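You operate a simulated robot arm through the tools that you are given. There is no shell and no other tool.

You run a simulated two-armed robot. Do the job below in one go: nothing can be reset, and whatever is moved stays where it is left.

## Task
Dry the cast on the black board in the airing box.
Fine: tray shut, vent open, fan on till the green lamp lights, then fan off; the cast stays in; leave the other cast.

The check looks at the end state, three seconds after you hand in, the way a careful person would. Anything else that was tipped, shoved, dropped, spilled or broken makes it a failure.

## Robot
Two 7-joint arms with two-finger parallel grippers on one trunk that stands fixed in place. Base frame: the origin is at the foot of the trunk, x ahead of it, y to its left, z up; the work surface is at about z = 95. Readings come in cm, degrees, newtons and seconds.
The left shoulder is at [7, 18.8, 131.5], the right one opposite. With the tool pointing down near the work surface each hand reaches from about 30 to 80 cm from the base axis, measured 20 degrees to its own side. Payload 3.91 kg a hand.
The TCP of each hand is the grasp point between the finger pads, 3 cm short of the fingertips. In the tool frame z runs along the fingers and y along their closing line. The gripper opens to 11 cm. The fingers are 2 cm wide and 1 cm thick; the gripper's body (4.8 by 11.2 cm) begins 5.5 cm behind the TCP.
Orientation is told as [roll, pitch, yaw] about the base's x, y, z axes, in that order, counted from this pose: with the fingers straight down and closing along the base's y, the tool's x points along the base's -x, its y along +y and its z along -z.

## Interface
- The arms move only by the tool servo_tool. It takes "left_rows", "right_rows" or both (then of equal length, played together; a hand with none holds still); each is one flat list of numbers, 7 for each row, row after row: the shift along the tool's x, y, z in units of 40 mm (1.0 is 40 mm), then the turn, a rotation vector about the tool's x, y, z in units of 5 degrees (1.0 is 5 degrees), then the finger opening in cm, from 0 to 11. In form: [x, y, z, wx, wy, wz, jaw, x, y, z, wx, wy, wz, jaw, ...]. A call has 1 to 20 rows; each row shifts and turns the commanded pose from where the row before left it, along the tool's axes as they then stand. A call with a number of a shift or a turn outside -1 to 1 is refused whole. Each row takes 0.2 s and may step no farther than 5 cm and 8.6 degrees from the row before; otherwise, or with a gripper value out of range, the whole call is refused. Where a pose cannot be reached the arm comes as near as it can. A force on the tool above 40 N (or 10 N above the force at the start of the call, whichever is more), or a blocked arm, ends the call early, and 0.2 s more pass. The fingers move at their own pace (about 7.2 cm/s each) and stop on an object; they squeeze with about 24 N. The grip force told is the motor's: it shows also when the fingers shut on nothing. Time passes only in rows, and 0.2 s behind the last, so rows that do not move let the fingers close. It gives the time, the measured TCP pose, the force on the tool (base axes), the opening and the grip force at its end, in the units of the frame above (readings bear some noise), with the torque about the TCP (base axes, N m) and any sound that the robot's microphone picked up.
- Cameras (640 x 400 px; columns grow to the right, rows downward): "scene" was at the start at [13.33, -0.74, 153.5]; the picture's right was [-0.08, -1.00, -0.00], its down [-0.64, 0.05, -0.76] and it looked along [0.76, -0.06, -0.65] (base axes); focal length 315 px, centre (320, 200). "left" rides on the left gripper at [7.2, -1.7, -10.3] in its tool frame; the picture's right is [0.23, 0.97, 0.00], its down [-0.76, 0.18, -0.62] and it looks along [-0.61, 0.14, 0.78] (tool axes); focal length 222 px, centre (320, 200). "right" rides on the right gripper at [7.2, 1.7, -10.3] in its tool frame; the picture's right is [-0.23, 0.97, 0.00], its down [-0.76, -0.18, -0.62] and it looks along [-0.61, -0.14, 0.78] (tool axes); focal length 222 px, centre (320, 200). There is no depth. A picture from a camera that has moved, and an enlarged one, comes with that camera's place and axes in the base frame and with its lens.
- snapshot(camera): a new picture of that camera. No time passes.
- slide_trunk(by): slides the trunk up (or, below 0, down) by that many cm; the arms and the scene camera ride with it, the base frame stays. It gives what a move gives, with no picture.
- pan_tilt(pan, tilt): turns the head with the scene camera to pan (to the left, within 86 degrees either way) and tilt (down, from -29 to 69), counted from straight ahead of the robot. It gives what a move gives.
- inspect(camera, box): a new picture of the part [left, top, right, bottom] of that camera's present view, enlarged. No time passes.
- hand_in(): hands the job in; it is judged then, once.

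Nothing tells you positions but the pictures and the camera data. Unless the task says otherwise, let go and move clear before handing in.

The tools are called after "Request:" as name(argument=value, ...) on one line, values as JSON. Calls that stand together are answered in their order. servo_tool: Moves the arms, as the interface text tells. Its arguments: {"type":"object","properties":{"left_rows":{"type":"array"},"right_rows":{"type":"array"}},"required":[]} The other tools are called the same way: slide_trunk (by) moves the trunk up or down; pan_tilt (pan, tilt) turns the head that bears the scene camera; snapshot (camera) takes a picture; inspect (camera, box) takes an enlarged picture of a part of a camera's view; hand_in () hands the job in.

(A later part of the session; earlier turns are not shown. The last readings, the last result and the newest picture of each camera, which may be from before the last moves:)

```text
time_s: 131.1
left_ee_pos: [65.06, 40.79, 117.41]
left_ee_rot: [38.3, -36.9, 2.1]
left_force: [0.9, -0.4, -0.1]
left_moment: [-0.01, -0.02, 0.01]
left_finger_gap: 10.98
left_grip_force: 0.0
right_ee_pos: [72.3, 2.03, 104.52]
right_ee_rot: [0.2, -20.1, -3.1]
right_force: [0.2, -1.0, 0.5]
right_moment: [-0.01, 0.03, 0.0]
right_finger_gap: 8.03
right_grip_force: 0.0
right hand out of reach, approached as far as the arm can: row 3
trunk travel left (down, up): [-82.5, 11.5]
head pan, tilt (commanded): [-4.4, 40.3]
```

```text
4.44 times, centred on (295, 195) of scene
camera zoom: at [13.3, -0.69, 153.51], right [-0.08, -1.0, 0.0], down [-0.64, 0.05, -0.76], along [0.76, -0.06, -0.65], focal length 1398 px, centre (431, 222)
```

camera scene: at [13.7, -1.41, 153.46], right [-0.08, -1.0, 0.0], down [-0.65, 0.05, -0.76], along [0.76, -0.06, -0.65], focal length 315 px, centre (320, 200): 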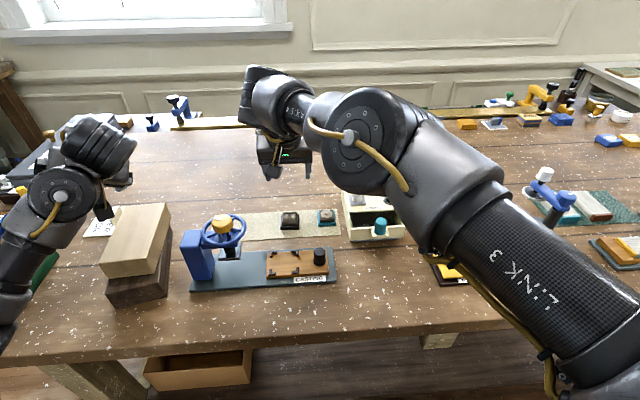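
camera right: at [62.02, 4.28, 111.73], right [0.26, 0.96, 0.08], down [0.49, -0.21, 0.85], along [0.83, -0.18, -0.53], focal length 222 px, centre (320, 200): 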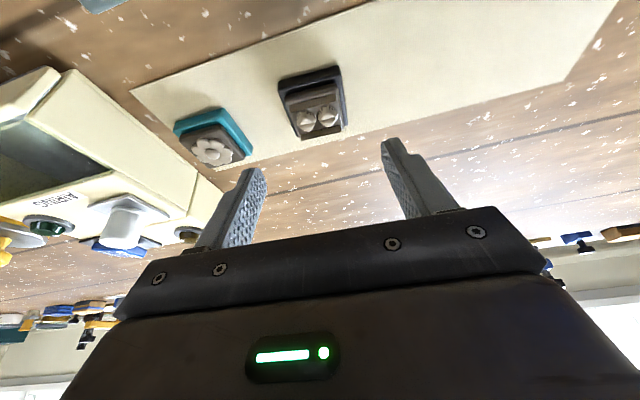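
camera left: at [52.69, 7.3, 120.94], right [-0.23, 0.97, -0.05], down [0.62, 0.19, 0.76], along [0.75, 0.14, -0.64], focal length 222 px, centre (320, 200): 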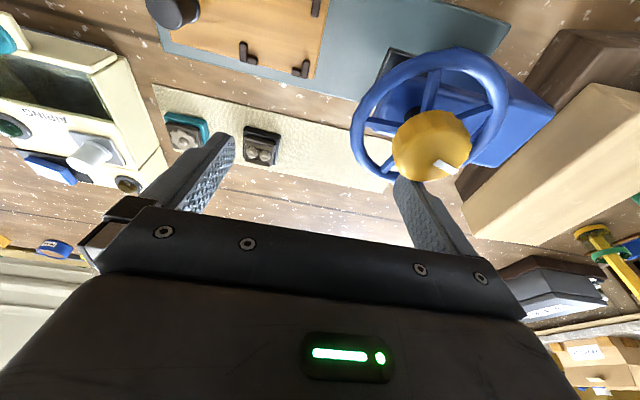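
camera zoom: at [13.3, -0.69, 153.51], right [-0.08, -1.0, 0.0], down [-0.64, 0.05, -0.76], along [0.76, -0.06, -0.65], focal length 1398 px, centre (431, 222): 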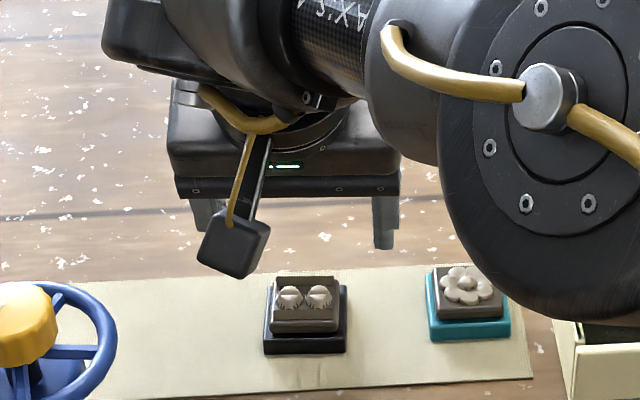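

The hand is at (72.3, 2.0, 104.5), well aligned. I'll descend the rest in small steps.

Request:
servo_tool(right_rows=[0.06, 0.007, 0.25, 0, 0, 0, 8, 0.06, 0.007, 0.25, 0, 0, 0, 8, 0.06, 0.007, 0.25, 0, 0, 0, 8, 0.06, 0.007, 0.25, 0, 0, 0, 8, 0, 0, 0, 0, 0, 0, 8])

Request:
snapshot(camera="right")

Request:
inspect(camera="scene", box=[240, 160, 350, 240])

```text
time_s: 132.3
left_ee_pos: [65.01, 40.8, 117.41]
left_ee_rot: [38.2, -36.9, 2.1]
left_force: [-0.2, -0.2, 0.7]
left_moment: [0.02, -0.01, -0.02]
left_finger_gap: 10.98
left_grip_force: 0.1
right_ee_pos: [72.09, 1.65, 100.71]
right_ee_rot: [0.2, -20.1, -2.9]
right_force: [-0.2, 0.5, -0.3]
right_moment: [-0.02, 0.0, 0.0]
right_finger_gap: 8.0
right_grip_force: 0.0
right hand out of reach, approached as far as the arm can: row 1, 3, 4
trunk travel left (down, up): [-82.5, 11.5]
head pan, tilt (commanded): [-4.4, 40.3]
```

```text
taken
camera right: at [61.83, 3.86, 107.83], right [0.26, 0.96, 0.08], down [0.49, -0.21, 0.85], along [0.83, -0.18, -0.53], focal length 222 px, centre (320, 200)
```

right: 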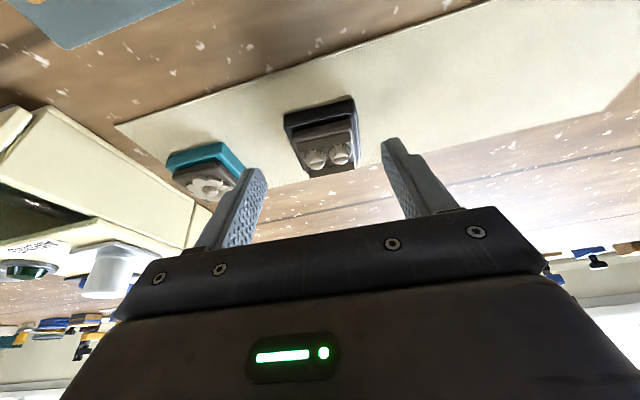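

```text
5.00 times, centred on (295, 200) of scene
camera zoom: at [13.3, -0.69, 153.5], right [-0.08, -1.0, 0.0], down [-0.64, 0.05, -0.76], along [0.76, -0.06, -0.65], focal length 1573 px, centre (445, 200)
```

zoom: 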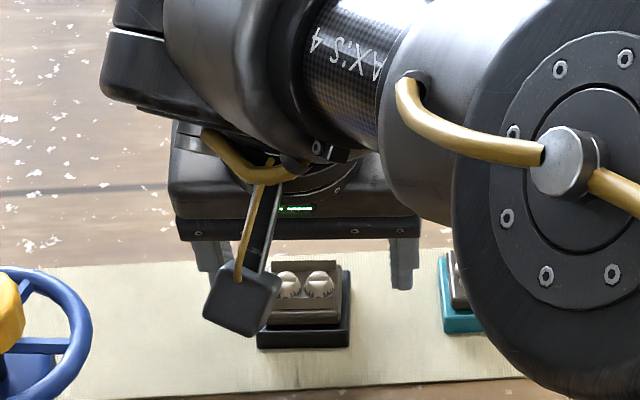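

The hand lags by half a centimetre at the edge of its reach but is still well aligned around the cast. I'll take the last two centimetres down gently.

Request:
servo_tool(right_rows=[0.02, 0.05, 0.15, 0, 0, 0, 8, 0.02, 0.05, 0.15, 0, 0, 0, 8, 0.02, 0.05, 0.15, 0, 0, 0, 8, 0, 0, 0, 0, 0, 0, 8])

Request:
inspect(camera="right", box=[200, 60, 460, 220])

Request:
inspect(camera="scene", box=[250, 180, 350, 240])

```text
time_s: 133.3
left_ee_pos: [65.04, 40.84, 117.31]
left_ee_rot: [38.4, -37.0, 2.1]
left_force: [-0.3, -0.3, -0.7]
left_moment: [0.01, 0.04, 0.02]
left_finger_gap: 11.03
left_grip_force: 0.0
right_ee_pos: [71.93, 1.69, 99.0]
right_ee_rot: [0.1, -20.1, -3.1]
right_force: [0.0, -0.6, -0.1]
right_moment: [0.05, -0.01, 0.0]
right_finger_gap: 8.0
right_grip_force: 0.1
right hand out of reach, approached as far as the arm can: row 1, 3
trunk travel left (down, up): [-82.5, 11.5]
head pan, tilt (commanded): [-4.4, 40.3]
```

```text
2.46 times, centred on (330, 140) of right
camera zoom: at [61.56, 3.85, 106.16], right [0.26, 0.96, 0.08], down [0.49, -0.21, 0.85], along [0.83, -0.18, -0.53], focal length 547 px, centre (295, 348)
```

zoom: 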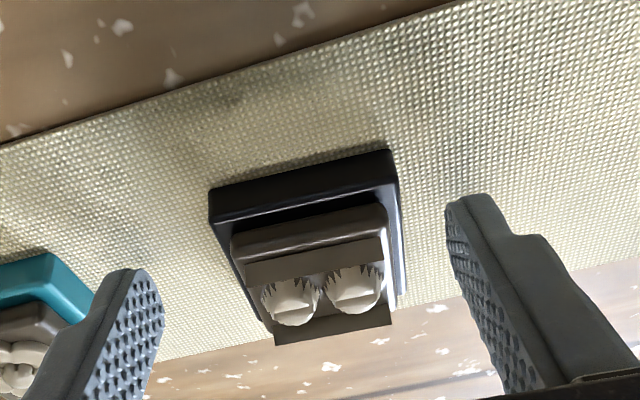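

```text
6.40 times, centred on (300, 210) of scene
camera zoom: at [13.33, -0.7, 153.5], right [-0.08, -1.0, 0.0], down [-0.65, 0.05, -0.76], along [0.76, -0.06, -0.65], focal length 2014 px, centre (448, 136)
```

zoom: 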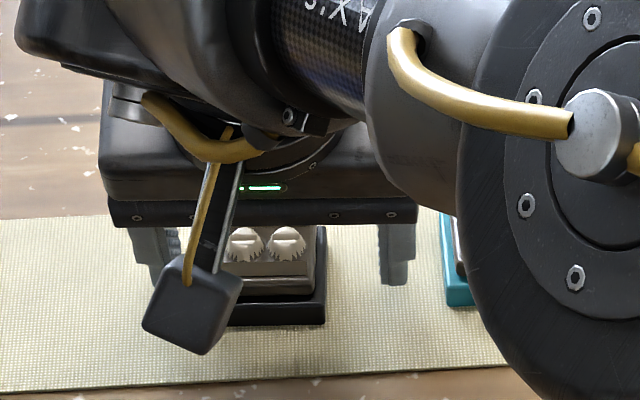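

The cast sits squarely between the fingers. I'll lower a touch more so the tips overlap the board's sides, then close gently.

Request:
servo_tool(right_rows=[0.0, 0.05, 0.06, 0, 0, 0, 8, 0.0, 0.05, 0.06, 0, 0, 0, 8, 0, 0, 0, 0, 0, 0, 8])

```text
time_s: 134.1
left_ee_pos: [65.11, 40.75, 117.31]
left_ee_rot: [38.2, -36.9, 2.2]
left_force: [-1.0, -1.1, -0.6]
left_moment: [-0.02, -0.01, -0.02]
left_finger_gap: 11.01
left_grip_force: 0.0
right_ee_pos: [71.7, 1.65, 98.7]
right_ee_rot: [0.2, -20.1, -3.0]
right_force: [-0.6, 0.5, 0.5]
right_moment: [0.01, 0.01, -0.01]
right_finger_gap: 8.0
right_grip_force: 0.0
right hand out of reach, approached as far as the arm can: row 2
trunk travel left (down, up): [-82.5, 11.5]
head pan, tilt (commanded): [-4.4, 40.3]
```

Request:
servo_tool(right_rows=[-0.08, 0.03, 0.06, 0, 0, 0, 8, 0, 0, 0, 0, 0, 0, 8])

Request:
servo_tool(right_rows=[0, 0, 0, 0, 0, 0, 6, 0, 0, 0, 0, 0, 0, 5, 0, 0, 0, 0, 0, 0, 4, 0, 0, 0, 0, 0, 0, 3.5, 0, 0, 0, 0, 0, 0, 3.5])

Request:
inspect(camera="right", box=[200, 60, 460, 220])

```text
time_s: 134.7
left_ee_pos: [65.16, 40.72, 117.47]
left_ee_rot: [38.3, -36.9, 2.1]
left_force: [0.4, -0.3, -0.6]
left_moment: [0.02, -0.01, -0.04]
left_finger_gap: 11.02
left_grip_force: 0.1
right_ee_pos: [71.74, 1.66, 98.78]
right_ee_rot: [0.2, -20.0, -3.1]
right_force: [0.0, -0.2, -0.2]
right_moment: [0.01, -0.01, -0.03]
right_finger_gap: 8.01
right_grip_force: 0.1
right hand out of reach, approached as far as the arm can: row 1
trunk travel left (down, up): [-82.5, 11.5]
head pan, tilt (commanded): [-4.4, 40.3]
```

```text
time_s: 135.9
left_ee_pos: [64.94, 40.83, 117.37]
left_ee_rot: [38.3, -37.0, 2.0]
left_force: [0.0, -0.2, 0.0]
left_moment: [0.04, -0.02, -0.01]
left_finger_gap: 10.99
left_grip_force: 0.1
right_ee_pos: [71.66, 1.73, 98.72]
right_ee_rot: [0.3, -20.1, -3.2]
right_force: [0.4, 0.8, -0.1]
right_moment: [0.01, 0.01, 0.03]
right_finger_gap: 4.7
right_grip_force: 24.1
trunk travel left (down, up): [-82.5, 11.5]
head pan, tilt (commanded): [-4.4, 40.3]
```

```text
2.46 times, centred on (330, 140) of right
camera zoom: at [61.44, 3.92, 105.98], right [0.26, 0.96, 0.08], down [0.49, -0.21, 0.85], along [0.83, -0.18, -0.53], focal length 547 px, centre (295, 348)
```

zoom: 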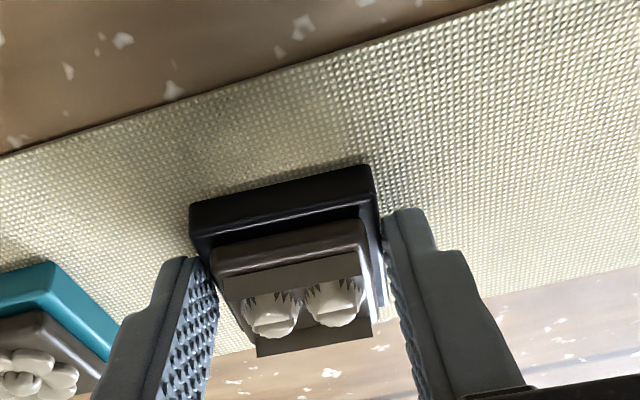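

The gripper holds the board at 4.7 cm with full grip. I'll lift slowly and check that both board and cast come up together.

Request:
servo_tool(right_rows=[0, 0, -0.15, 0, 0, 0, 3.5, 0, 0, -0.2, 0, 0, 0, 3.5, 0, 0, -0.25, 0, 0, 0, 3.5, 0, 0, -0.25, 0, 0, 0, 3.5, 0, 0, 0, 0, 0, 0, 3.5])

Request:
inspect(camera="right", box=[200, 60, 460, 220])

Request:
inspect(camera="scene", box=[250, 180, 350, 240])

```text
time_s: 137.1
left_ee_pos: [65.0, 40.79, 117.39]
left_ee_rot: [38.3, -36.9, 2.1]
left_force: [-0.3, 0.7, -0.2]
left_moment: [0.01, -0.01, 0.0]
left_finger_gap: 11.01
left_grip_force: 0.0
right_ee_pos: [70.52, 1.83, 101.74]
right_ee_rot: [0.0, -20.1, -3.0]
right_force: [-0.1, 0.2, -0.4]
right_moment: [0.0, 0.03, -0.03]
right_finger_gap: 4.73
right_grip_force: 24.2
trunk travel left (down, up): [-82.5, 11.5]
head pan, tilt (commanded): [-4.4, 40.3]
```

```text
2.46 times, centred on (330, 140) of right
camera zoom: at [60.25, 3.99, 108.99], right [0.26, 0.96, 0.08], down [0.49, -0.2, 0.85], along [0.83, -0.19, -0.53], focal length 547 px, centre (295, 348)
```

zoom: 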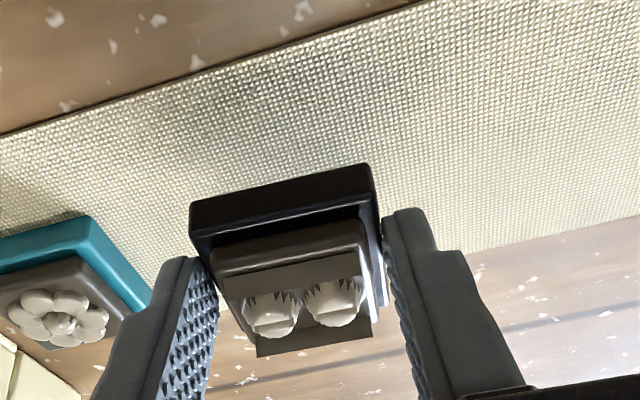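

```text
6.40 times, centred on (300, 210) of scene
camera zoom: at [13.35, -0.69, 153.5], right [-0.08, -1.0, 0.0], down [-0.65, 0.05, -0.76], along [0.76, -0.06, -0.65], focal length 2014 px, centre (448, 136)
```

zoom: 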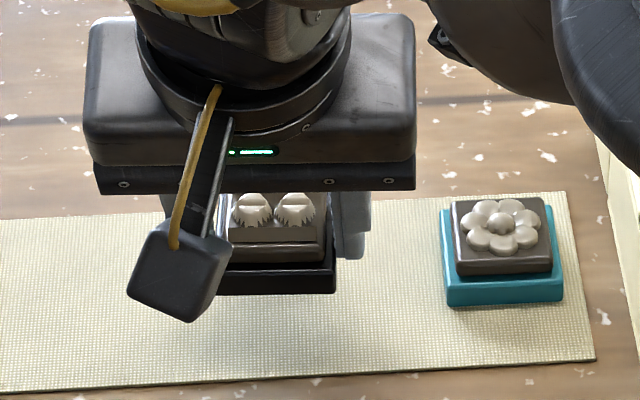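

The cast and its board are held together and moving as one. The tilted grip would be tight inside the tray, so I'll carry it over to the bare bench area in front of the box, set it down, and re-grasp it upright.

Request:
servo_tool(right_rows=[-0.083, -0.131, -0.57, 0, 0, 0, 3.5, -0.083, -0.131, -0.57, 0, 0, 0, 3.5, -0.083, -0.131, -0.57, 0, 0, 0, 3.5, -0.083, -0.131, -0.57, 0, 0, 0, 3.5, 0, 0, 0, 0, 0, 0, 3.5])

Request:
servo_tool(right_rows=[0.252, -0.398, -0.092, 0, 0, 0, 3.5, 0.252, -0.398, -0.092, 0, 0, 0, 3.5, 0.252, -0.398, -0.092, 0, 0, 0, 3.5, 0.252, -0.398, -0.092, 0, 0, 0, 3.5, 0.252, -0.398, -0.092, 0, 0, 0, 3.5, 0.252, -0.398, -0.092, 0, 0, 0, 3.5, 0.252, -0.398, -0.092, 0, 0, 0, 3.5, 0.252, -0.398, -0.092, 0, 0, 0, 3.5, 0.252, -0.398, -0.092, 0, 0, 0, 3.5, 0, 0, 0, 0, 0, 0, 3.5])

Request:
snapshot(camera="right")

Request:
snapshot(camera="scene")

```text
time_s: 138.3
left_ee_pos: [64.98, 40.69, 117.34]
left_ee_rot: [38.3, -37.0, 2.2]
left_force: [0.3, -0.3, 0.0]
left_moment: [0.02, 0.03, 0.02]
left_finger_gap: 11.0
left_grip_force: 0.1
right_ee_pos: [68.71, -0.24, 110.69]
right_ee_rot: [0.0, -20.0, -3.0]
right_force: [-0.2, 0.8, -0.6]
right_moment: [-0.03, 0.03, -0.01]
right_finger_gap: 4.69
right_grip_force: 24.5
trunk travel left (down, up): [-82.5, 11.5]
head pan, tilt (commanded): [-4.4, 40.3]
```

```text
time_s: 140.5
left_ee_pos: [65.09, 40.84, 117.36]
left_ee_rot: [38.2, -36.9, 2.1]
left_force: [-0.2, -0.1, 0.6]
left_moment: [-0.02, -0.01, -0.02]
left_finger_gap: 11.01
left_grip_force: 0.1
right_ee_pos: [58.26, -14.02, 110.85]
right_ee_rot: [0.1, -19.9, -3.0]
right_force: [0.2, -0.9, -0.8]
right_moment: [-0.01, 0.02, 0.02]
right_finger_gap: 4.71
right_grip_force: 24.4
trunk travel left (down, up): [-82.5, 11.5]
head pan, tilt (commanded): [-4.4, 40.3]
```

```text
taken
camera right: at [47.94, -11.89, 118.08], right [0.26, 0.96, 0.08], down [0.49, -0.2, 0.85], along [0.83, -0.18, -0.53], focal length 222 px, centre (320, 200)
```

right: 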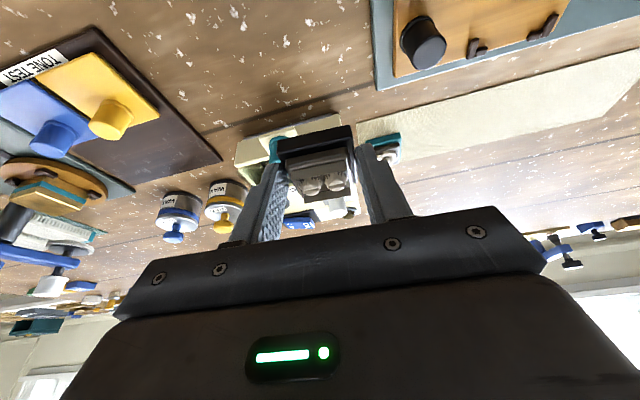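

```text
taken
camera scene: at [13.37, -0.68, 153.5], right [-0.08, -1.0, 0.0], down [-0.65, 0.05, -0.76], along [0.76, -0.06, -0.65], focal length 315 px, centre (320, 200)
```

scene: 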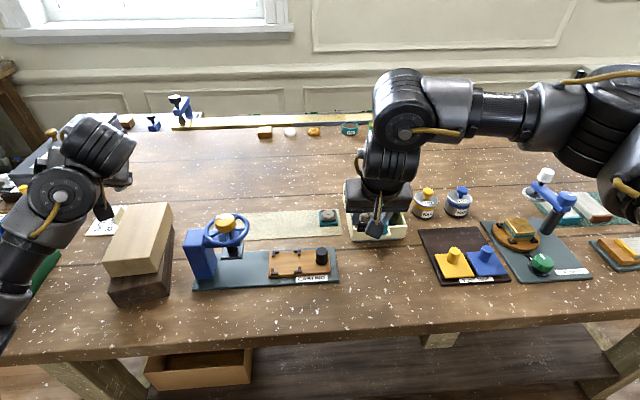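

The cast is over the clear bench patch at about (59.6, -14). I'll lower it to just above the surface.

Request:
servo_tool(right_rows=[0.165, 0, 0.45, 0, 0, 0, 3.5, 0.165, 0, 0.45, 0, 0, 0, 3.5, 0.165, 0, 0.45, 0, 0, 0, 3.5, 0.165, 0, 0.45, 0, 0, 0, 3.5, 0.165, 0, 0.45, 0, 0, 0, 3.5, 0.1, 0, 0.27, 0, 0, 0, 3.5, 0, 0, 0, 0, 0, 0, 3.5])

Request:
inspect(camera="scene", box=[320, 190, 430, 260])

Request:
snapshot(camera="right")

```text
time_s: 142.1
left_ee_pos: [64.96, 40.76, 117.48]
left_ee_rot: [38.3, -36.9, 2.1]
left_force: [0.1, 0.0, 0.7]
left_moment: [0.0, 0.01, 0.02]
left_finger_gap: 10.96
left_grip_force: 0.2
right_ee_pos: [58.1, -13.72, 100.35]
right_ee_rot: [0.1, -20.1, -3.0]
right_force: [-0.6, 0.1, -0.6]
right_moment: [0.01, -0.03, 0.02]
right_finger_gap: 4.72
right_grip_force: 24.0
trunk travel left (down, up): [-82.5, 11.5]
head pan, tilt (commanded): [-4.4, 40.3]
```

```text
5.71 times, centred on (375, 225) of scene
camera zoom: at [13.33, -0.72, 153.5], right [-0.08, -1.0, 0.0], down [-0.65, 0.05, -0.76], along [0.76, -0.06, -0.65], focal length 1798 px, centre (6, 57)
```

zoom: 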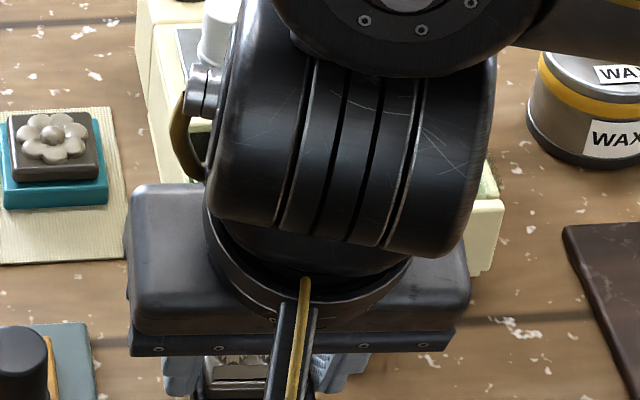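

```text
taken
camera right: at [47.67, -11.64, 107.58], right [0.26, 0.96, 0.08], down [0.49, -0.2, 0.85], along [0.83, -0.18, -0.53], focal length 222 px, centre (320, 200)
```

right: 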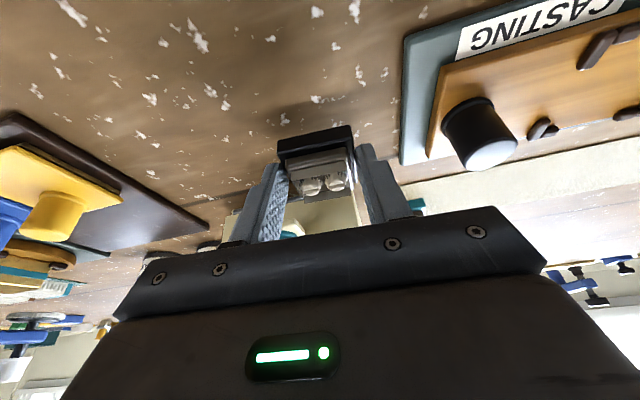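

Request:
servo_tool(right_rows=[0.039, 0, 0.106, 0, 0, 0, 3.5, 0.039, 0, 0.106, 0, 0, 0, 3.5, 0.039, 0, 0.106, 0, 0, 0, 3.5, 0, 0, 0, 0, 0, 0, 3.5])

Request:
servo_tool(right_rows=[0.02, 0, 0.05, 0, 0, 0, 3.5, 0, 0, 0, 0, 0, 0, 3.5])

```text
time_s: 143.1
left_ee_pos: [65.13, 40.75, 117.43]
left_ee_rot: [38.3, -36.9, 1.9]
left_force: [-0.9, -1.2, 0.5]
left_moment: [0.0, 0.01, 0.03]
left_finger_gap: 11.0
left_grip_force: 0.1
right_ee_pos: [58.08, -14.05, 98.96]
right_ee_rot: [0.1, -20.0, -3.1]
right_force: [0.6, 1.1, -0.4]
right_moment: [0.03, 0.01, 0.01]
right_finger_gap: 4.71
right_grip_force: 23.6
trunk travel left (down, up): [-82.5, 11.5]
head pan, tilt (commanded): [-4.4, 40.3]
```

```text
time_s: 143.7
left_ee_pos: [64.95, 40.82, 117.45]
left_ee_rot: [38.2, -37.0, 2.0]
left_force: [0.3, 0.2, -0.3]
left_moment: [0.01, 0.02, 0.0]
left_finger_gap: 10.98
left_grip_force: 0.0
right_ee_pos: [58.15, -13.97, 98.75]
right_ee_rot: [0.2, -20.2, -3.1]
right_force: [0.3, -0.1, 4.9]
right_moment: [-0.02, -0.12, 0.01]
right_finger_gap: 4.74
right_grip_force: 24.0
trunk travel left (down, up): [-82.5, 11.5]
head pan, tilt (commanded): [-4.4, 40.3]
```

The board has touched down (about 5 N upward). I'll open the fingers and back straight out along the tool axis.

Request:
servo_tool(right_rows=[0, 0, 0, 0, 0, 0, 5, 0, 0, 0, 0, 0, 0, 6, 0, 0, 0, 0, 0, 0, 7, 0, 0, 0, 0, 0, 0, 7, 0, 0, -0.3, 0, 0, 0, 7, 0, 0, -0.5, 0, 0, 0, 7, 0, 0, -0.7, 0, 0, 0, 7, 0, 0, -0.7, 0, 0, 0, 7, 0, 0, 0, 0, 0, 0, 7])

Request:
servo_tool(right_rows=[-0.4, 0, -0.3, 0, 1, 0, 7, -0.4, 0, -0.1, 0, 1, 0, 7, -0.4, 0, 0, 0, 1, 0, 7, -0.4, 0, 0, 0, 1, 0, 7, 0, 0, 0, 0, 0, 0, 7])

Request:
snapshot(camera="right")

Request:
snapshot(camera="scene")

```text
time_s: 145.7
left_ee_pos: [65.04, 40.82, 117.41]
left_ee_rot: [38.3, -36.9, 2.1]
left_force: [1.1, -0.1, 0.5]
left_moment: [0.0, 0.0, -0.03]
left_finger_gap: 10.99
left_grip_force: 0.1
right_ee_pos: [57.38, -14.93, 106.54]
right_ee_rot: [0.1, -19.9, -2.8]
right_force: [0.3, 0.2, -0.5]
right_moment: [0.0, 0.02, 0.0]
right_finger_gap: 7.01
right_grip_force: 0.0
right hand out of reach, approached as far as the arm can: row 7, 8
trunk travel left (down, up): [-82.5, 11.5]
head pan, tilt (commanded): [-4.4, 40.3]
```

```text
time_s: 146.9
left_ee_pos: [65.0, 40.73, 117.47]
left_ee_rot: [38.3, -36.9, 2.0]
left_force: [-0.2, -1.2, 0.8]
left_moment: [0.01, -0.02, 0.04]
left_finger_gap: 11.0
left_grip_force: 0.0
right_ee_pos: [62.97, -14.94, 109.44]
right_ee_rot: [0.1, 0.0, -2.9]
right_force: [-0.7, -0.7, -0.2]
right_moment: [0.03, -0.02, 0.04]
right_finger_gap: 6.97
right_grip_force: 0.1
trunk travel left (down, up): [-82.5, 11.5]
head pan, tilt (commanded): [-4.4, 40.3]
```

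```text
taken
camera right: at [55.78, -12.91, 119.78], right [0.28, 0.96, 0.0], down [0.75, -0.22, 0.62], along [0.6, -0.17, -0.78], focal length 222 px, centre (320, 200)
```

right: 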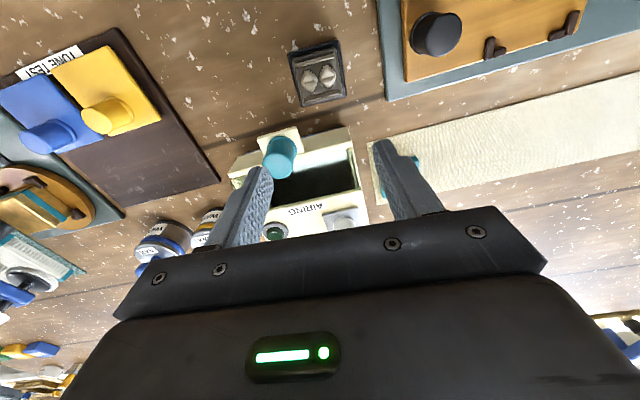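

```text
taken
camera scene: at [13.29, -0.77, 153.51], right [-0.08, -1.0, 0.0], down [-0.64, 0.05, -0.76], along [0.76, -0.06, -0.65], focal length 315 px, centre (320, 200)
```

scene: 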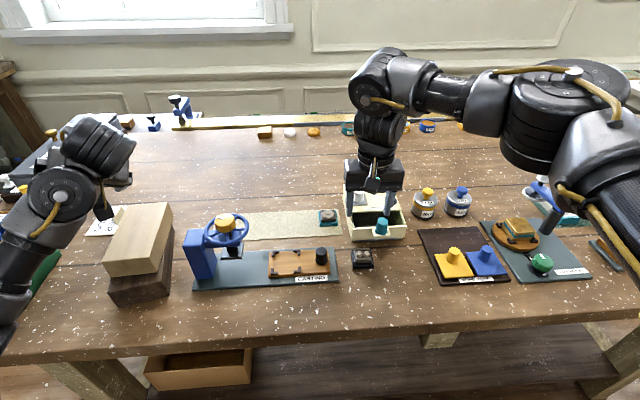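

The cast stands on the bench in front of the box. With the hand upright, I'll take close-ups to refine the positions of the cast, tray and controls.

Request:
inspect(camera="right", box=[220, 100, 380, 250])

Request:
inspect(camera="right", box=[270, 20, 370, 120])

Request:
inspect(camera="scene", box=[330, 180, 420, 280])

```text
2.67 times, centred on (300, 175) of right
camera zoom: at [55.78, -12.91, 119.78], right [0.28, 0.96, 0.0], down [0.75, -0.22, 0.62], along [0.6, -0.17, -0.78], focal length 592 px, centre (373, 267)
```

zoom: 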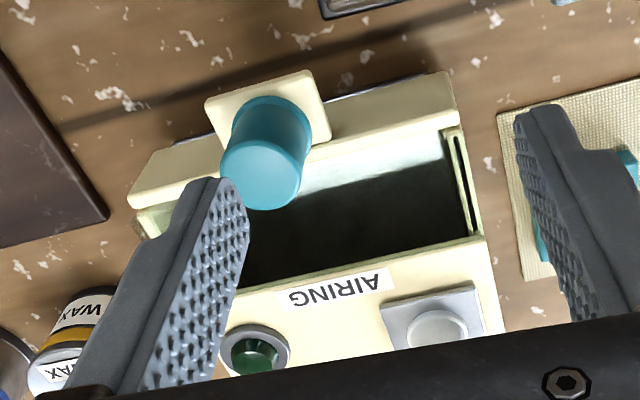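

```text
4.00 times, centred on (320, 70) of right
camera zoom: at [55.78, -12.91, 119.78], right [0.28, 0.96, 0.0], down [0.75, -0.22, 0.62], along [0.6, -0.17, -0.78], focal length 888 px, centre (320, 720)
```

zoom: 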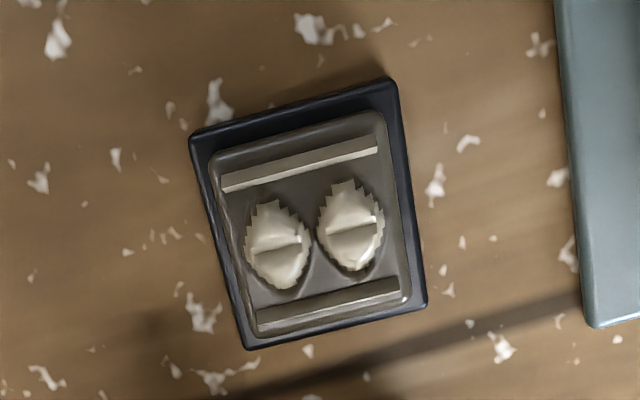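

```text
4.00 times, centred on (375, 230) of scene
camera zoom: at [13.29, -0.77, 153.51], right [-0.08, -1.0, 0.0], down [-0.64, 0.05, -0.76], along [0.76, -0.06, -0.65], focal length 1259 px, centre (100, 80)
```

zoom: 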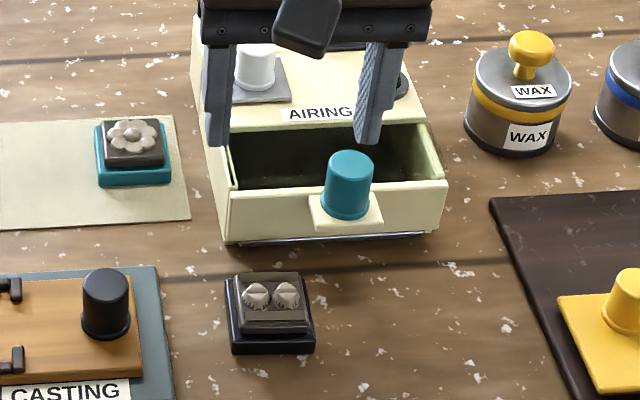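

The cast is now at about (59.55, -14.2), and the tray opening spans x 65.4 to 70.9 with its centre near (68.15, -19). I'll re-grasp the cast with the hand upright.

Request:
servo_tool(right_rows=[0.216, 0.037, 0.4, 0, 0, 0, 7, 0.216, 0.037, 0.4, 0, 0, 0, 7, 0.216, 0.037, 0.4, 0, 0, 0, 7, 0.216, 0.037, 0.4, 0, 0, 0, 7, 0, 0, 0, 0, 0, 0, 7])

Request:
inspect(camera="right", box=[200, 40, 460, 220])

```text
time_s: 148.1
left_ee_pos: [64.98, 40.79, 117.39]
left_ee_rot: [38.3, -36.9, 2.0]
left_force: [-0.3, -0.5, 0.4]
left_moment: [-0.01, 0.0, -0.02]
left_finger_gap: 11.0
left_grip_force: 0.0
right_ee_pos: [59.49, -14.06, 102.88]
right_ee_rot: [0.1, -0.2, -3.0]
right_force: [-0.7, -0.3, 0.0]
right_moment: [-0.02, -0.01, -0.02]
right_finger_gap: 7.0
right_grip_force: 0.1
trunk travel left (down, up): [-82.5, 11.5]
head pan, tilt (commanded): [-4.4, 40.3]
```

```text
2.22 times, centred on (330, 130) of right
camera zoom: at [52.27, -12.04, 113.25], right [0.28, 0.96, 0.0], down [0.75, -0.22, 0.62], along [0.6, -0.17, -0.78], focal length 494 px, centre (298, 356)
```

zoom: 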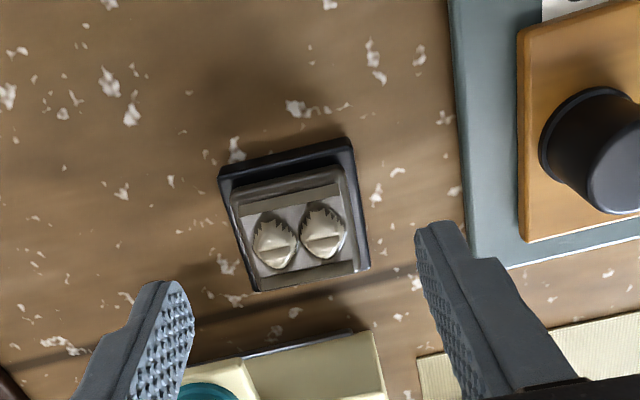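

Request:
servo_tool(right_rows=[0, 0, 0.27, 0, 0, 0, 7, 0, 0, 0.27, 0, 0, 0, 7, 0, 0, 0.27, 0, 0, 0, 7, 0, 0, 0.26, 0, 0, 0, 7, 0, 0, 0, 0, 0, 0, 7])

Request:
inspect(camera="right", box=[200, 40, 460, 220])

```text
time_s: 149.3
left_ee_pos: [65.06, 40.73, 117.46]
left_ee_rot: [38.3, -36.9, 2.0]
left_force: [0.5, -0.3, 0.0]
left_moment: [-0.03, -0.03, -0.01]
left_finger_gap: 10.99
left_grip_force: 0.3
right_ee_pos: [59.61, -14.06, 98.75]
right_ee_rot: [0.1, 0.0, -3.0]
right_force: [-0.1, -0.2, 0.6]
right_moment: [-0.02, -0.04, 0.0]
right_finger_gap: 7.01
right_grip_force: 0.1
trunk travel left (down, up): [-82.5, 11.5]
head pan, tilt (commanded): [-4.4, 40.3]
```

```text
2.22 times, centred on (330, 130) of right
camera zoom: at [52.33, -12.08, 109.04], right [0.28, 0.96, 0.0], down [0.75, -0.22, 0.62], along [0.6, -0.17, -0.78], focal length 494 px, centre (298, 356)
```

zoom: 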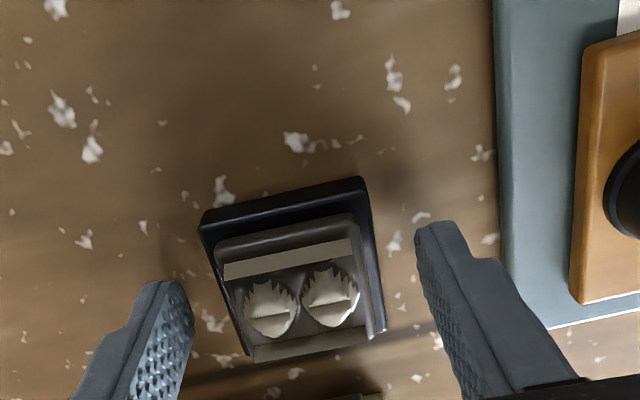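

Request:
servo_tool(right_rows=[0, 0, 0.07, 0, 0, 0, 7, 0, 0, 0, 0, 0, 0, 6, 0, 0, 0, 0, 0, 0, 5, 0, 0, 0, 0, 0, 0, 4, 0, 0, 0, 0, 0, 0, 3.5, 0, 0, 0, 0, 0, 0, 3.5])

Request:
servo_tool(right_rows=[0, 0, -0.2, 0, 0, 0, 3.5, 0, 0, -0.3, 0, 0, 0, 3.5, 0, 0, -0.5, 0, 0, 0, 3.5, 0, 0, -0.5, 0, 0, 0, 3.5, 0, 0, -0.5, 0, 0, 0, 3.5, 0, 0, 0, 0, 0, 0, 3.5])

Request:
inspect(camera="right", box=[200, 40, 460, 220])

```text
time_s: 150.7
left_ee_pos: [64.99, 40.71, 117.51]
left_ee_rot: [38.3, -36.9, 2.0]
left_force: [-0.1, 0.2, 0.3]
left_moment: [0.02, 0.03, 0.0]
left_finger_gap: 10.99
left_grip_force: 0.1
right_ee_pos: [59.6, -14.24, 98.46]
right_ee_rot: [0.1, -0.1, -3.0]
right_force: [0.1, 0.0, 0.3]
right_moment: [-0.02, -0.02, -0.02]
right_finger_gap: 4.71
right_grip_force: 24.0
trunk travel left (down, up): [-82.5, 11.5]
head pan, tilt (commanded): [-4.4, 40.3]
```

```text
time_s: 152.1
left_ee_pos: [64.97, 40.77, 117.52]
left_ee_rot: [38.3, -36.9, 2.1]
left_force: [0.9, 0.0, 0.2]
left_moment: [0.0, 0.02, -0.01]
left_finger_gap: 11.0
left_grip_force: 0.0
right_ee_pos: [59.46, -14.05, 106.29]
right_ee_rot: [0.1, 0.0, -3.1]
right_force: [0.0, 0.6, -0.8]
right_moment: [-0.01, -0.01, -0.01]
right_finger_gap: 4.7
right_grip_force: 24.3
trunk travel left (down, up): [-82.5, 11.5]
head pan, tilt (commanded): [-4.4, 40.3]
```

```text
2.22 times, centred on (330, 130) of right
camera zoom: at [52.19, -12.11, 116.59], right [0.28, 0.96, 0.0], down [0.75, -0.22, 0.62], along [0.6, -0.17, -0.78], focal length 494 px, centre (298, 356)
```

zoom: 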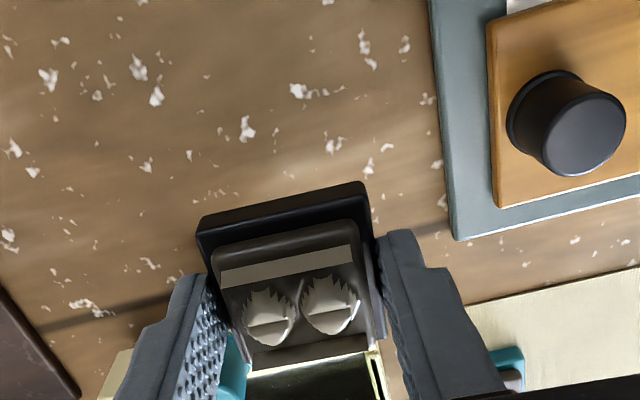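

The cast is held firmly and upright. I'll carry it over the handle to hover above the open tray, turning slightly to match the box.

Request:
servo_tool(right_rows=[-0.1, 0, -0.45, 0, 0, -0.1, 3.5, -0.45, -0.224, 0, 0, 0, -0.15, 3.5, -0.45, -0.224, 0, 0, 0, -0.15, 3.5, -0.45, -0.224, 0, 0, 0, -0.15, 3.5, -0.45, -0.224, 0, 0, 0, -0.15, 3.5, -0.35, -0.224, 0, 0, 0, -0.11, 3.5, 0, 0, 0, 0, 0, 0, 3.5])

Request:
inspect(camera="right", box=[180, 40, 460, 220])

Request:
inspect(camera="scene", box=[330, 170, 440, 250])

```text
time_s: 153.7
left_ee_pos: [64.98, 40.8, 117.49]
left_ee_rot: [38.3, -36.9, 2.2]
left_force: [0.0, -0.2, 0.2]
left_moment: [0.02, 0.02, 0.0]
left_finger_gap: 11.01
left_grip_force: 0.0
right_ee_pos: [68.64, -18.82, 108.24]
right_ee_rot: [0.1, -0.1, 1.1]
right_force: [0.1, 0.8, -1.6]
right_moment: [0.0, -0.01, -0.03]
right_finger_gap: 4.73
right_grip_force: 24.0
trunk travel left (down, up): [-82.5, 11.5]
head pan, tilt (commanded): [-4.4, 40.3]
```

```text
2.22 times, centred on (320, 130) of right
camera zoom: at [61.24, -17.24, 118.53], right [0.21, 0.98, 0.0], down [0.76, -0.16, 0.62], along [0.61, -0.13, -0.78], focal length 494 px, centre (320, 356)
```

zoom: 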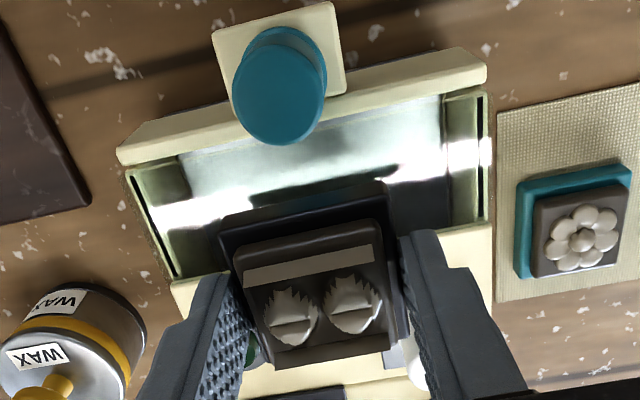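

```text
5.00 times, centred on (385, 210) of scene
camera zoom: at [13.29, -0.74, 153.51], right [-0.08, -1.0, 0.0], down [-0.64, 0.05, -0.76], along [0.76, -0.06, -0.65], focal length 1573 px, centre (-5, 150)
```

zoom: 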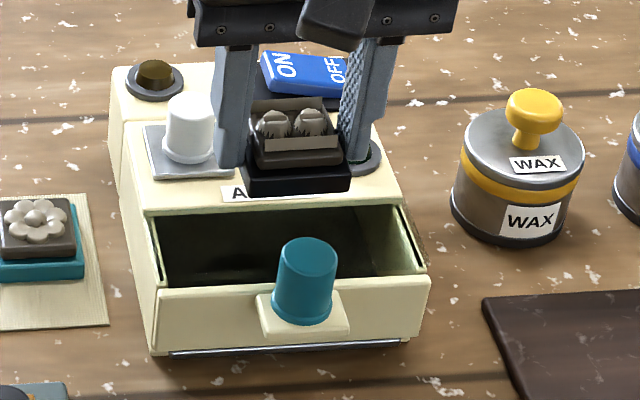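

Hovering above the tray, I measure the opening from x 65.5 to 70.6 (centre 68.05) and y centre -19.0. I'll shift to centre and lower to just above the rim for a final check.

Request:
servo_tool(right_rows=[0.06, -0.014, 0.2, 0, 0, 0.1, 3.5, 0.06, -0.014, 0.2, 0, 0, 0.1, 3.5, 0.053, -0.014, 0.2, 0, 0, 0, 3.5, 0, 0, 0.2, 0, 0, 0, 3.5, 0, 0, 0.15, 0, 0, 0, 3.5, 0, 0, 0, 0, 0, 0, 3.5])

Request:
inspect(camera="right", box=[180, 40, 460, 220])

Request:
inspect(camera="scene", box=[330, 170, 440, 250])

```text
time_s: 155.1
left_ee_pos: [65.1, 40.86, 117.39]
left_ee_rot: [38.3, -36.9, 2.0]
left_force: [0.3, 0.1, 0.6]
left_moment: [0.0, -0.02, -0.01]
left_finger_gap: 10.98
left_grip_force: 0.1
right_ee_pos: [67.64, -18.94, 104.37]
right_ee_rot: [0.0, -0.1, 0.0]
right_force: [-0.5, 0.2, -1.5]
right_moment: [0.01, 0.01, 0.0]
right_finger_gap: 4.71
right_grip_force: 24.8
trunk travel left (down, up): [-82.5, 11.5]
head pan, tilt (commanded): [-4.4, 40.3]
```

```text
2.22 times, centred on (320, 130) of right
camera zoom: at [60.34, -17.26, 114.68], right [0.23, 0.97, 0.0], down [0.76, -0.18, 0.62], along [0.61, -0.14, -0.78], focal length 494 px, centre (320, 356)
```

zoom: 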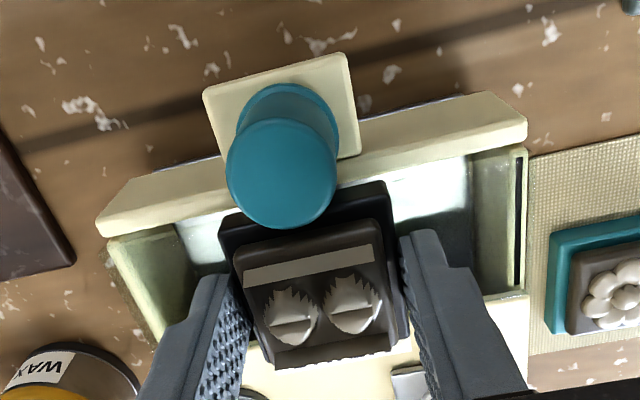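

```text
5.00 times, centred on (385, 210) of scene
camera zoom: at [13.33, -0.72, 153.5], right [-0.08, -1.0, 0.0], down [-0.65, 0.05, -0.76], along [0.76, -0.06, -0.65], focal length 1573 px, centre (-5, 150)
```

zoom: 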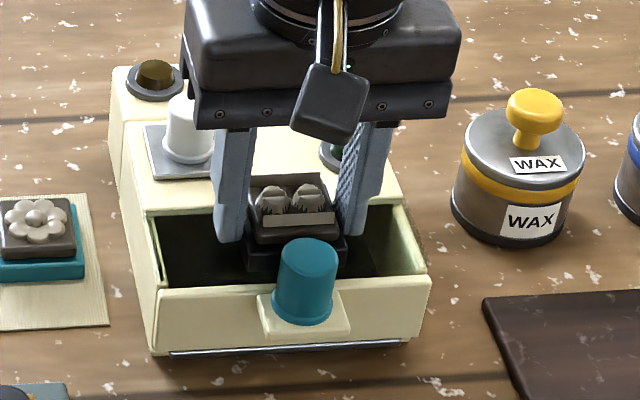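

The board's near edge is close above the tray's front panel, so I'll shift 0.45 cm toward the box, then lower step by step while watching the force.

Request:
servo_tool(right_rows=[-0.06, 0, 0, 0, 0, 0, 3.5, -0.055, 0, 0, 0, 0, 0, 3.5, 0, 0, 0.12, 0, 0, 0, 3.5, 0, 0, 0.12, 0, 0, 0, 3.5, 0, 0, 0, 0, 0, 0, 3.5])

Request:
inspect(camera="right", box=[180, 40, 460, 220])

Request:
inspect(camera="scene", box=[345, 195, 425, 250])

```text
time_s: 156.3
left_ee_pos: [64.7, 40.85, 117.55]
left_ee_rot: [38.2, -37.0, 2.2]
left_force: [-0.3, 0.3, 0.0]
left_moment: [-0.01, -0.03, -0.01]
left_finger_gap: 10.98
left_grip_force: 0.1
right_ee_pos: [68.13, -19.03, 103.82]
right_ee_rot: [0.1, -0.3, 0.0]
right_force: [6.7, -1.4, 29.9]
right_moment: [-0.31, 0.21, 0.18]
right_finger_gap: 4.72
right_grip_force: 24.0
trunk travel left (down, up): [-82.5, 11.5]
head pan, tilt (commanded): [-4.4, 40.3]
```

```text
2.22 times, centred on (320, 130) of right
camera zoom: at [60.71, -17.31, 114.07], right [0.23, 0.97, 0.0], down [0.76, -0.18, 0.63], along [0.61, -0.14, -0.78], focal length 494 px, centre (320, 356)
```

zoom: 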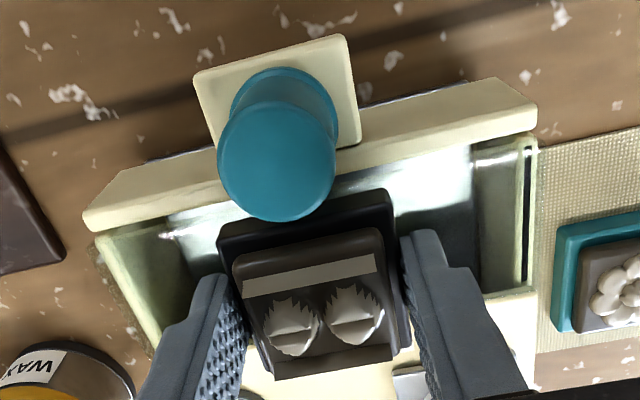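

```text
7.27 times, centred on (385, 222) of scene
camera zoom: at [12.98, -0.61, 153.57], right [-0.08, -1.0, 0.0], down [-0.64, 0.05, -0.76], along [0.76, -0.06, -0.65], focal length 2288 px, centre (-153, 36)
```

zoom: 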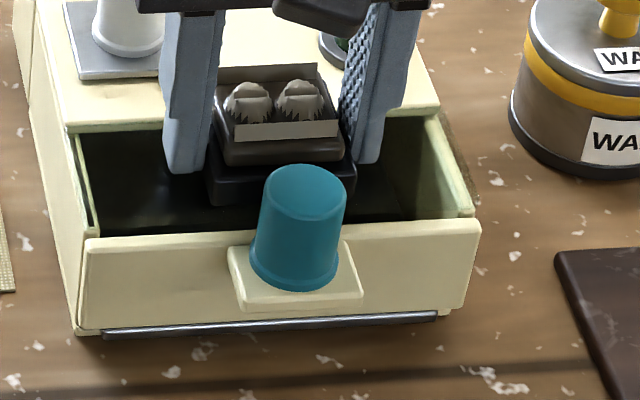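

The board met resistance right at rim height, so it's catching an edge. I'll lift off and look again from both cameras before retrying.

Request:
servo_tool(right_rows=[0, 0, -0.12, 0, 0, 0, 3.5, 0, 0, -0.12, 0, 0, 0, 3.5, 0, 0, 0, 0, 0, 0, 3.5])

Request:
inspect(camera="right", box=[240, 60, 420, 200])

Request:
inspect(camera="scene", box=[355, 205, 415, 245])

```text
time_s: 157.1
left_ee_pos: [64.98, 40.81, 117.35]
left_ee_rot: [38.4, -37.0, 2.0]
left_force: [0.7, -0.9, -0.2]
left_moment: [0.01, -0.03, 0.02]
left_finger_gap: 11.0
left_grip_force: 0.1
right_ee_pos: [68.19, -18.89, 104.32]
right_ee_rot: [0.1, 0.1, 0.0]
right_force: [0.8, 1.2, -1.6]
right_moment: [0.0, 0.01, -0.01]
right_finger_gap: 4.74
right_grip_force: 23.6
trunk travel left (down, up): [-82.5, 11.5]
head pan, tilt (commanded): [-4.4, 40.3]
```

```text
2.86 times, centred on (330, 130) of right
camera zoom: at [60.83, -17.32, 114.62], right [0.23, 0.97, 0.0], down [0.76, -0.18, 0.62], along [0.61, -0.14, -0.78], focal length 635 px, centre (291, 400)
```

zoom: 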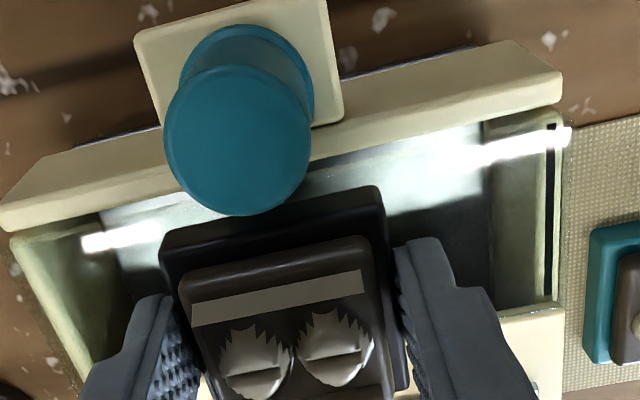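

```text
10.00 times, centred on (385, 225) of scene
camera zoom: at [13.31, -0.72, 153.49], right [-0.08, -1.0, 0.0], down [-0.65, 0.05, -0.76], along [0.76, -0.06, -0.65], focal length 3147 px, centre (-330, -50)
```

zoom: 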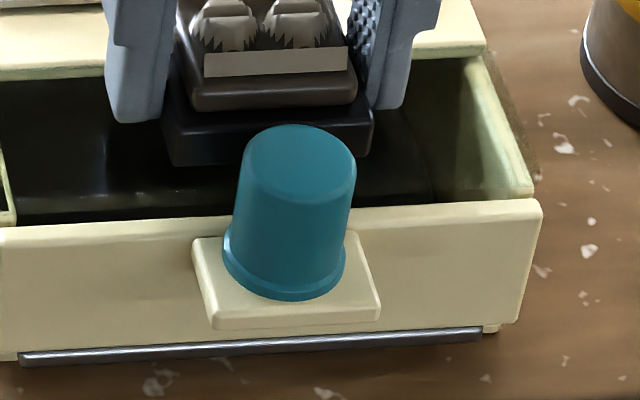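

The board's far edge was probably catching the box's front lip. I'll shift back 0.35 cm and lower in small increments, checking the force each time.

Request:
servo_tool(right_rows=[0.09, -0.02, 0, 0, 0, 0, 3.5, 0, 0, 0.06, 0, 0, 0, 3.5, 0, 0, 0.06, 0, 0, 0, 3.5, 0, 0, 0.06, 0, 0, 0, 3.5, 0, 0, 0, 0, 0, 0, 3.5])

```text
time_s: 158.3
left_ee_pos: [64.89, 40.94, 117.53]
left_ee_rot: [38.3, -36.9, 2.1]
left_force: [0.6, 0.7, -0.4]
left_moment: [-0.01, -0.03, 0.03]
left_finger_gap: 10.99
left_grip_force: 0.1
right_ee_pos: [67.84, -19.11, 103.79]
right_ee_rot: [0.1, -0.1, 0.0]
right_force: [1.9, 0.8, 10.7]
right_moment: [-0.33, 0.05, 0.19]
right_finger_gap: 4.72
right_grip_force: 24.2
trunk travel left (down, up): [-82.5, 11.5]
head pan, tilt (commanded): [-4.4, 40.3]
```

There's resistance again and the torque suggests it comes from the right-hand (−y) finger side. I'll lift, shift 1.2 cm left and slightly forward, and probe again gently.

Request:
servo_tool(right_rows=[0, 0, -0.12, 0, 0, 0, 3.5, 0, 0, -0.1, 0, 0, 0, 3.5, -0.05, 0.3, 0, 0, 0, 0, 3.5, 0, 0, 0, 0, 0, 0, 3.5])

Request:
servo_tool(right_rows=[0, 0, 0.07, 0, 0, 0, 3.5, 0, 0, 0.06, 0, 0, 0, 3.5, 0, 0, 0.06, 0, 0, 0, 3.5, 0, 0, 0, 0, 0, 0, 3.5])

```text
time_s: 159.3
left_ee_pos: [65.08, 40.68, 117.35]
left_ee_rot: [38.3, -36.9, 2.1]
left_force: [-1.2, -0.5, 0.0]
left_moment: [-0.01, -0.01, -0.01]
left_finger_gap: 10.99
left_grip_force: 0.0
right_ee_pos: [68.03, -18.05, 104.63]
right_ee_rot: [0.2, 0.1, 0.0]
right_force: [0.0, -0.6, -0.8]
right_moment: [0.03, -0.04, 0.0]
right_finger_gap: 4.73
right_grip_force: 24.5
trunk travel left (down, up): [-82.5, 11.5]
head pan, tilt (commanded): [-4.4, 40.3]
```

```text
time_s: 160.3
left_ee_pos: [64.95, 40.82, 117.43]
left_ee_rot: [38.3, -36.9, 2.0]
left_force: [0.4, 0.2, 0.3]
left_moment: [0.03, 0.01, -0.01]
left_finger_gap: 11.01
left_grip_force: 0.0
right_ee_pos: [68.09, -17.78, 104.02]
right_ee_rot: [0.1, -0.2, 0.0]
right_force: [0.3, -0.4, -0.8]
right_moment: [-0.02, -0.01, -0.01]
right_finger_gap: 4.71
right_grip_force: 24.3
trunk travel left (down, up): [-82.5, 11.5]
head pan, tilt (commanded): [-4.4, 40.3]
```

Request:
servo_tool(right_rows=[0, 0, 0.06, 0, 0, 0, 3.5, 0, 0, 0.05, 0, 0, 0, 3.5, 0, 0, 0, 0, 0, 0, 3.5])

```text
time_s: 161.1
left_ee_pos: [64.77, 40.95, 117.55]
left_ee_rot: [38.2, -37.1, 2.2]
left_force: [-1.1, 0.2, 0.0]
left_moment: [-0.01, 0.04, -0.01]
left_finger_gap: 10.99
left_grip_force: 0.0
right_ee_pos: [68.0, -17.84, 103.91]
right_ee_rot: [0.0, -0.5, 0.0]
right_force: [10.2, -0.4, 34.7]
right_moment: [-0.39, 0.11, 0.1]
right_finger_gap: 4.68
right_grip_force: 23.9
trunk travel left (down, up): [-82.5, 11.5]
head pan, tilt (commanded): [-4.4, 40.3]
```

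The contact seems to be along the board's near edge on the tray's front panel. I'll lift, move forward another 0.4 cm and probe again to find the window.

Request:
servo_tool(right_rows=[0, 0, -0.12, 0, 0, 0, 3.5, 0, 0, -0.1, 0, 0, 0, 3.5, -0.1, -0.15, 0, 0, 0, 0, 3.5, 0, 0, 0, 0, 0, 0, 3.5])

Request:
servo_tool(right_rows=[0, 0, 0.08, 0, 0, 0, 3.5, 0, 0, 0.05, 0, 0, 0, 3.5, 0, 0, 0.04, 0, 0, 0, 3.5, 0, 0, 0, 0, 0, 0, 3.5])

Request:
inspect(camera="right", box=[240, 60, 420, 200])

```text
time_s: 162.1
left_ee_pos: [65.02, 40.74, 117.34]
left_ee_rot: [38.4, -36.9, 2.0]
left_force: [-0.6, -0.1, -0.4]
left_moment: [0.0, 0.02, -0.01]
left_finger_gap: 11.03
left_grip_force: 0.1
right_ee_pos: [68.37, -18.48, 104.23]
right_ee_rot: [0.1, -0.1, 0.0]
right_force: [-0.8, -0.6, -1.0]
right_moment: [-0.02, 0.0, 0.04]
right_finger_gap: 4.74
right_grip_force: 24.0
trunk travel left (down, up): [-82.5, 11.5]
head pan, tilt (commanded): [-4.4, 40.3]
```

```text
time_s: 163.1
left_ee_pos: [64.76, 40.82, 117.49]
left_ee_rot: [38.3, -37.0, 2.1]
left_force: [1.0, -1.0, -0.4]
left_moment: [-0.03, -0.03, 0.04]
left_finger_gap: 11.01
left_grip_force: 0.1
right_ee_pos: [68.28, -18.42, 103.84]
right_ee_rot: [0.0, -0.4, 0.0]
right_force: [3.4, 0.6, 17.6]
right_moment: [-0.32, 0.09, -0.11]
right_finger_gap: 4.7
right_grip_force: 24.3
trunk travel left (down, up): [-82.5, 11.5]
head pan, tilt (commanded): [-4.4, 40.3]
```

```text
2.86 times, centred on (330, 130) of right
camera zoom: at [61.07, -16.8, 114.08], right [0.23, 0.97, 0.0], down [0.76, -0.18, 0.63], along [0.61, -0.14, -0.78], focal length 635 px, centre (291, 400)
```

zoom: 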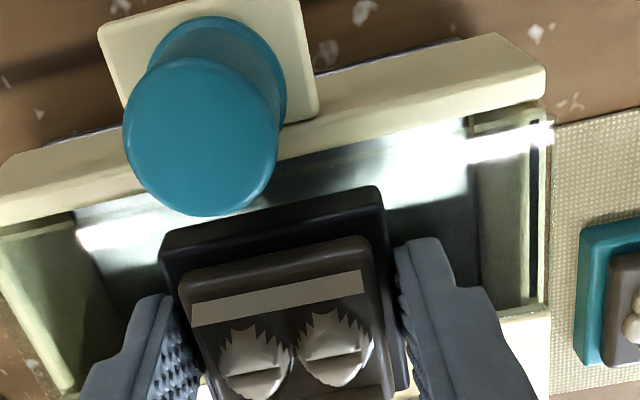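

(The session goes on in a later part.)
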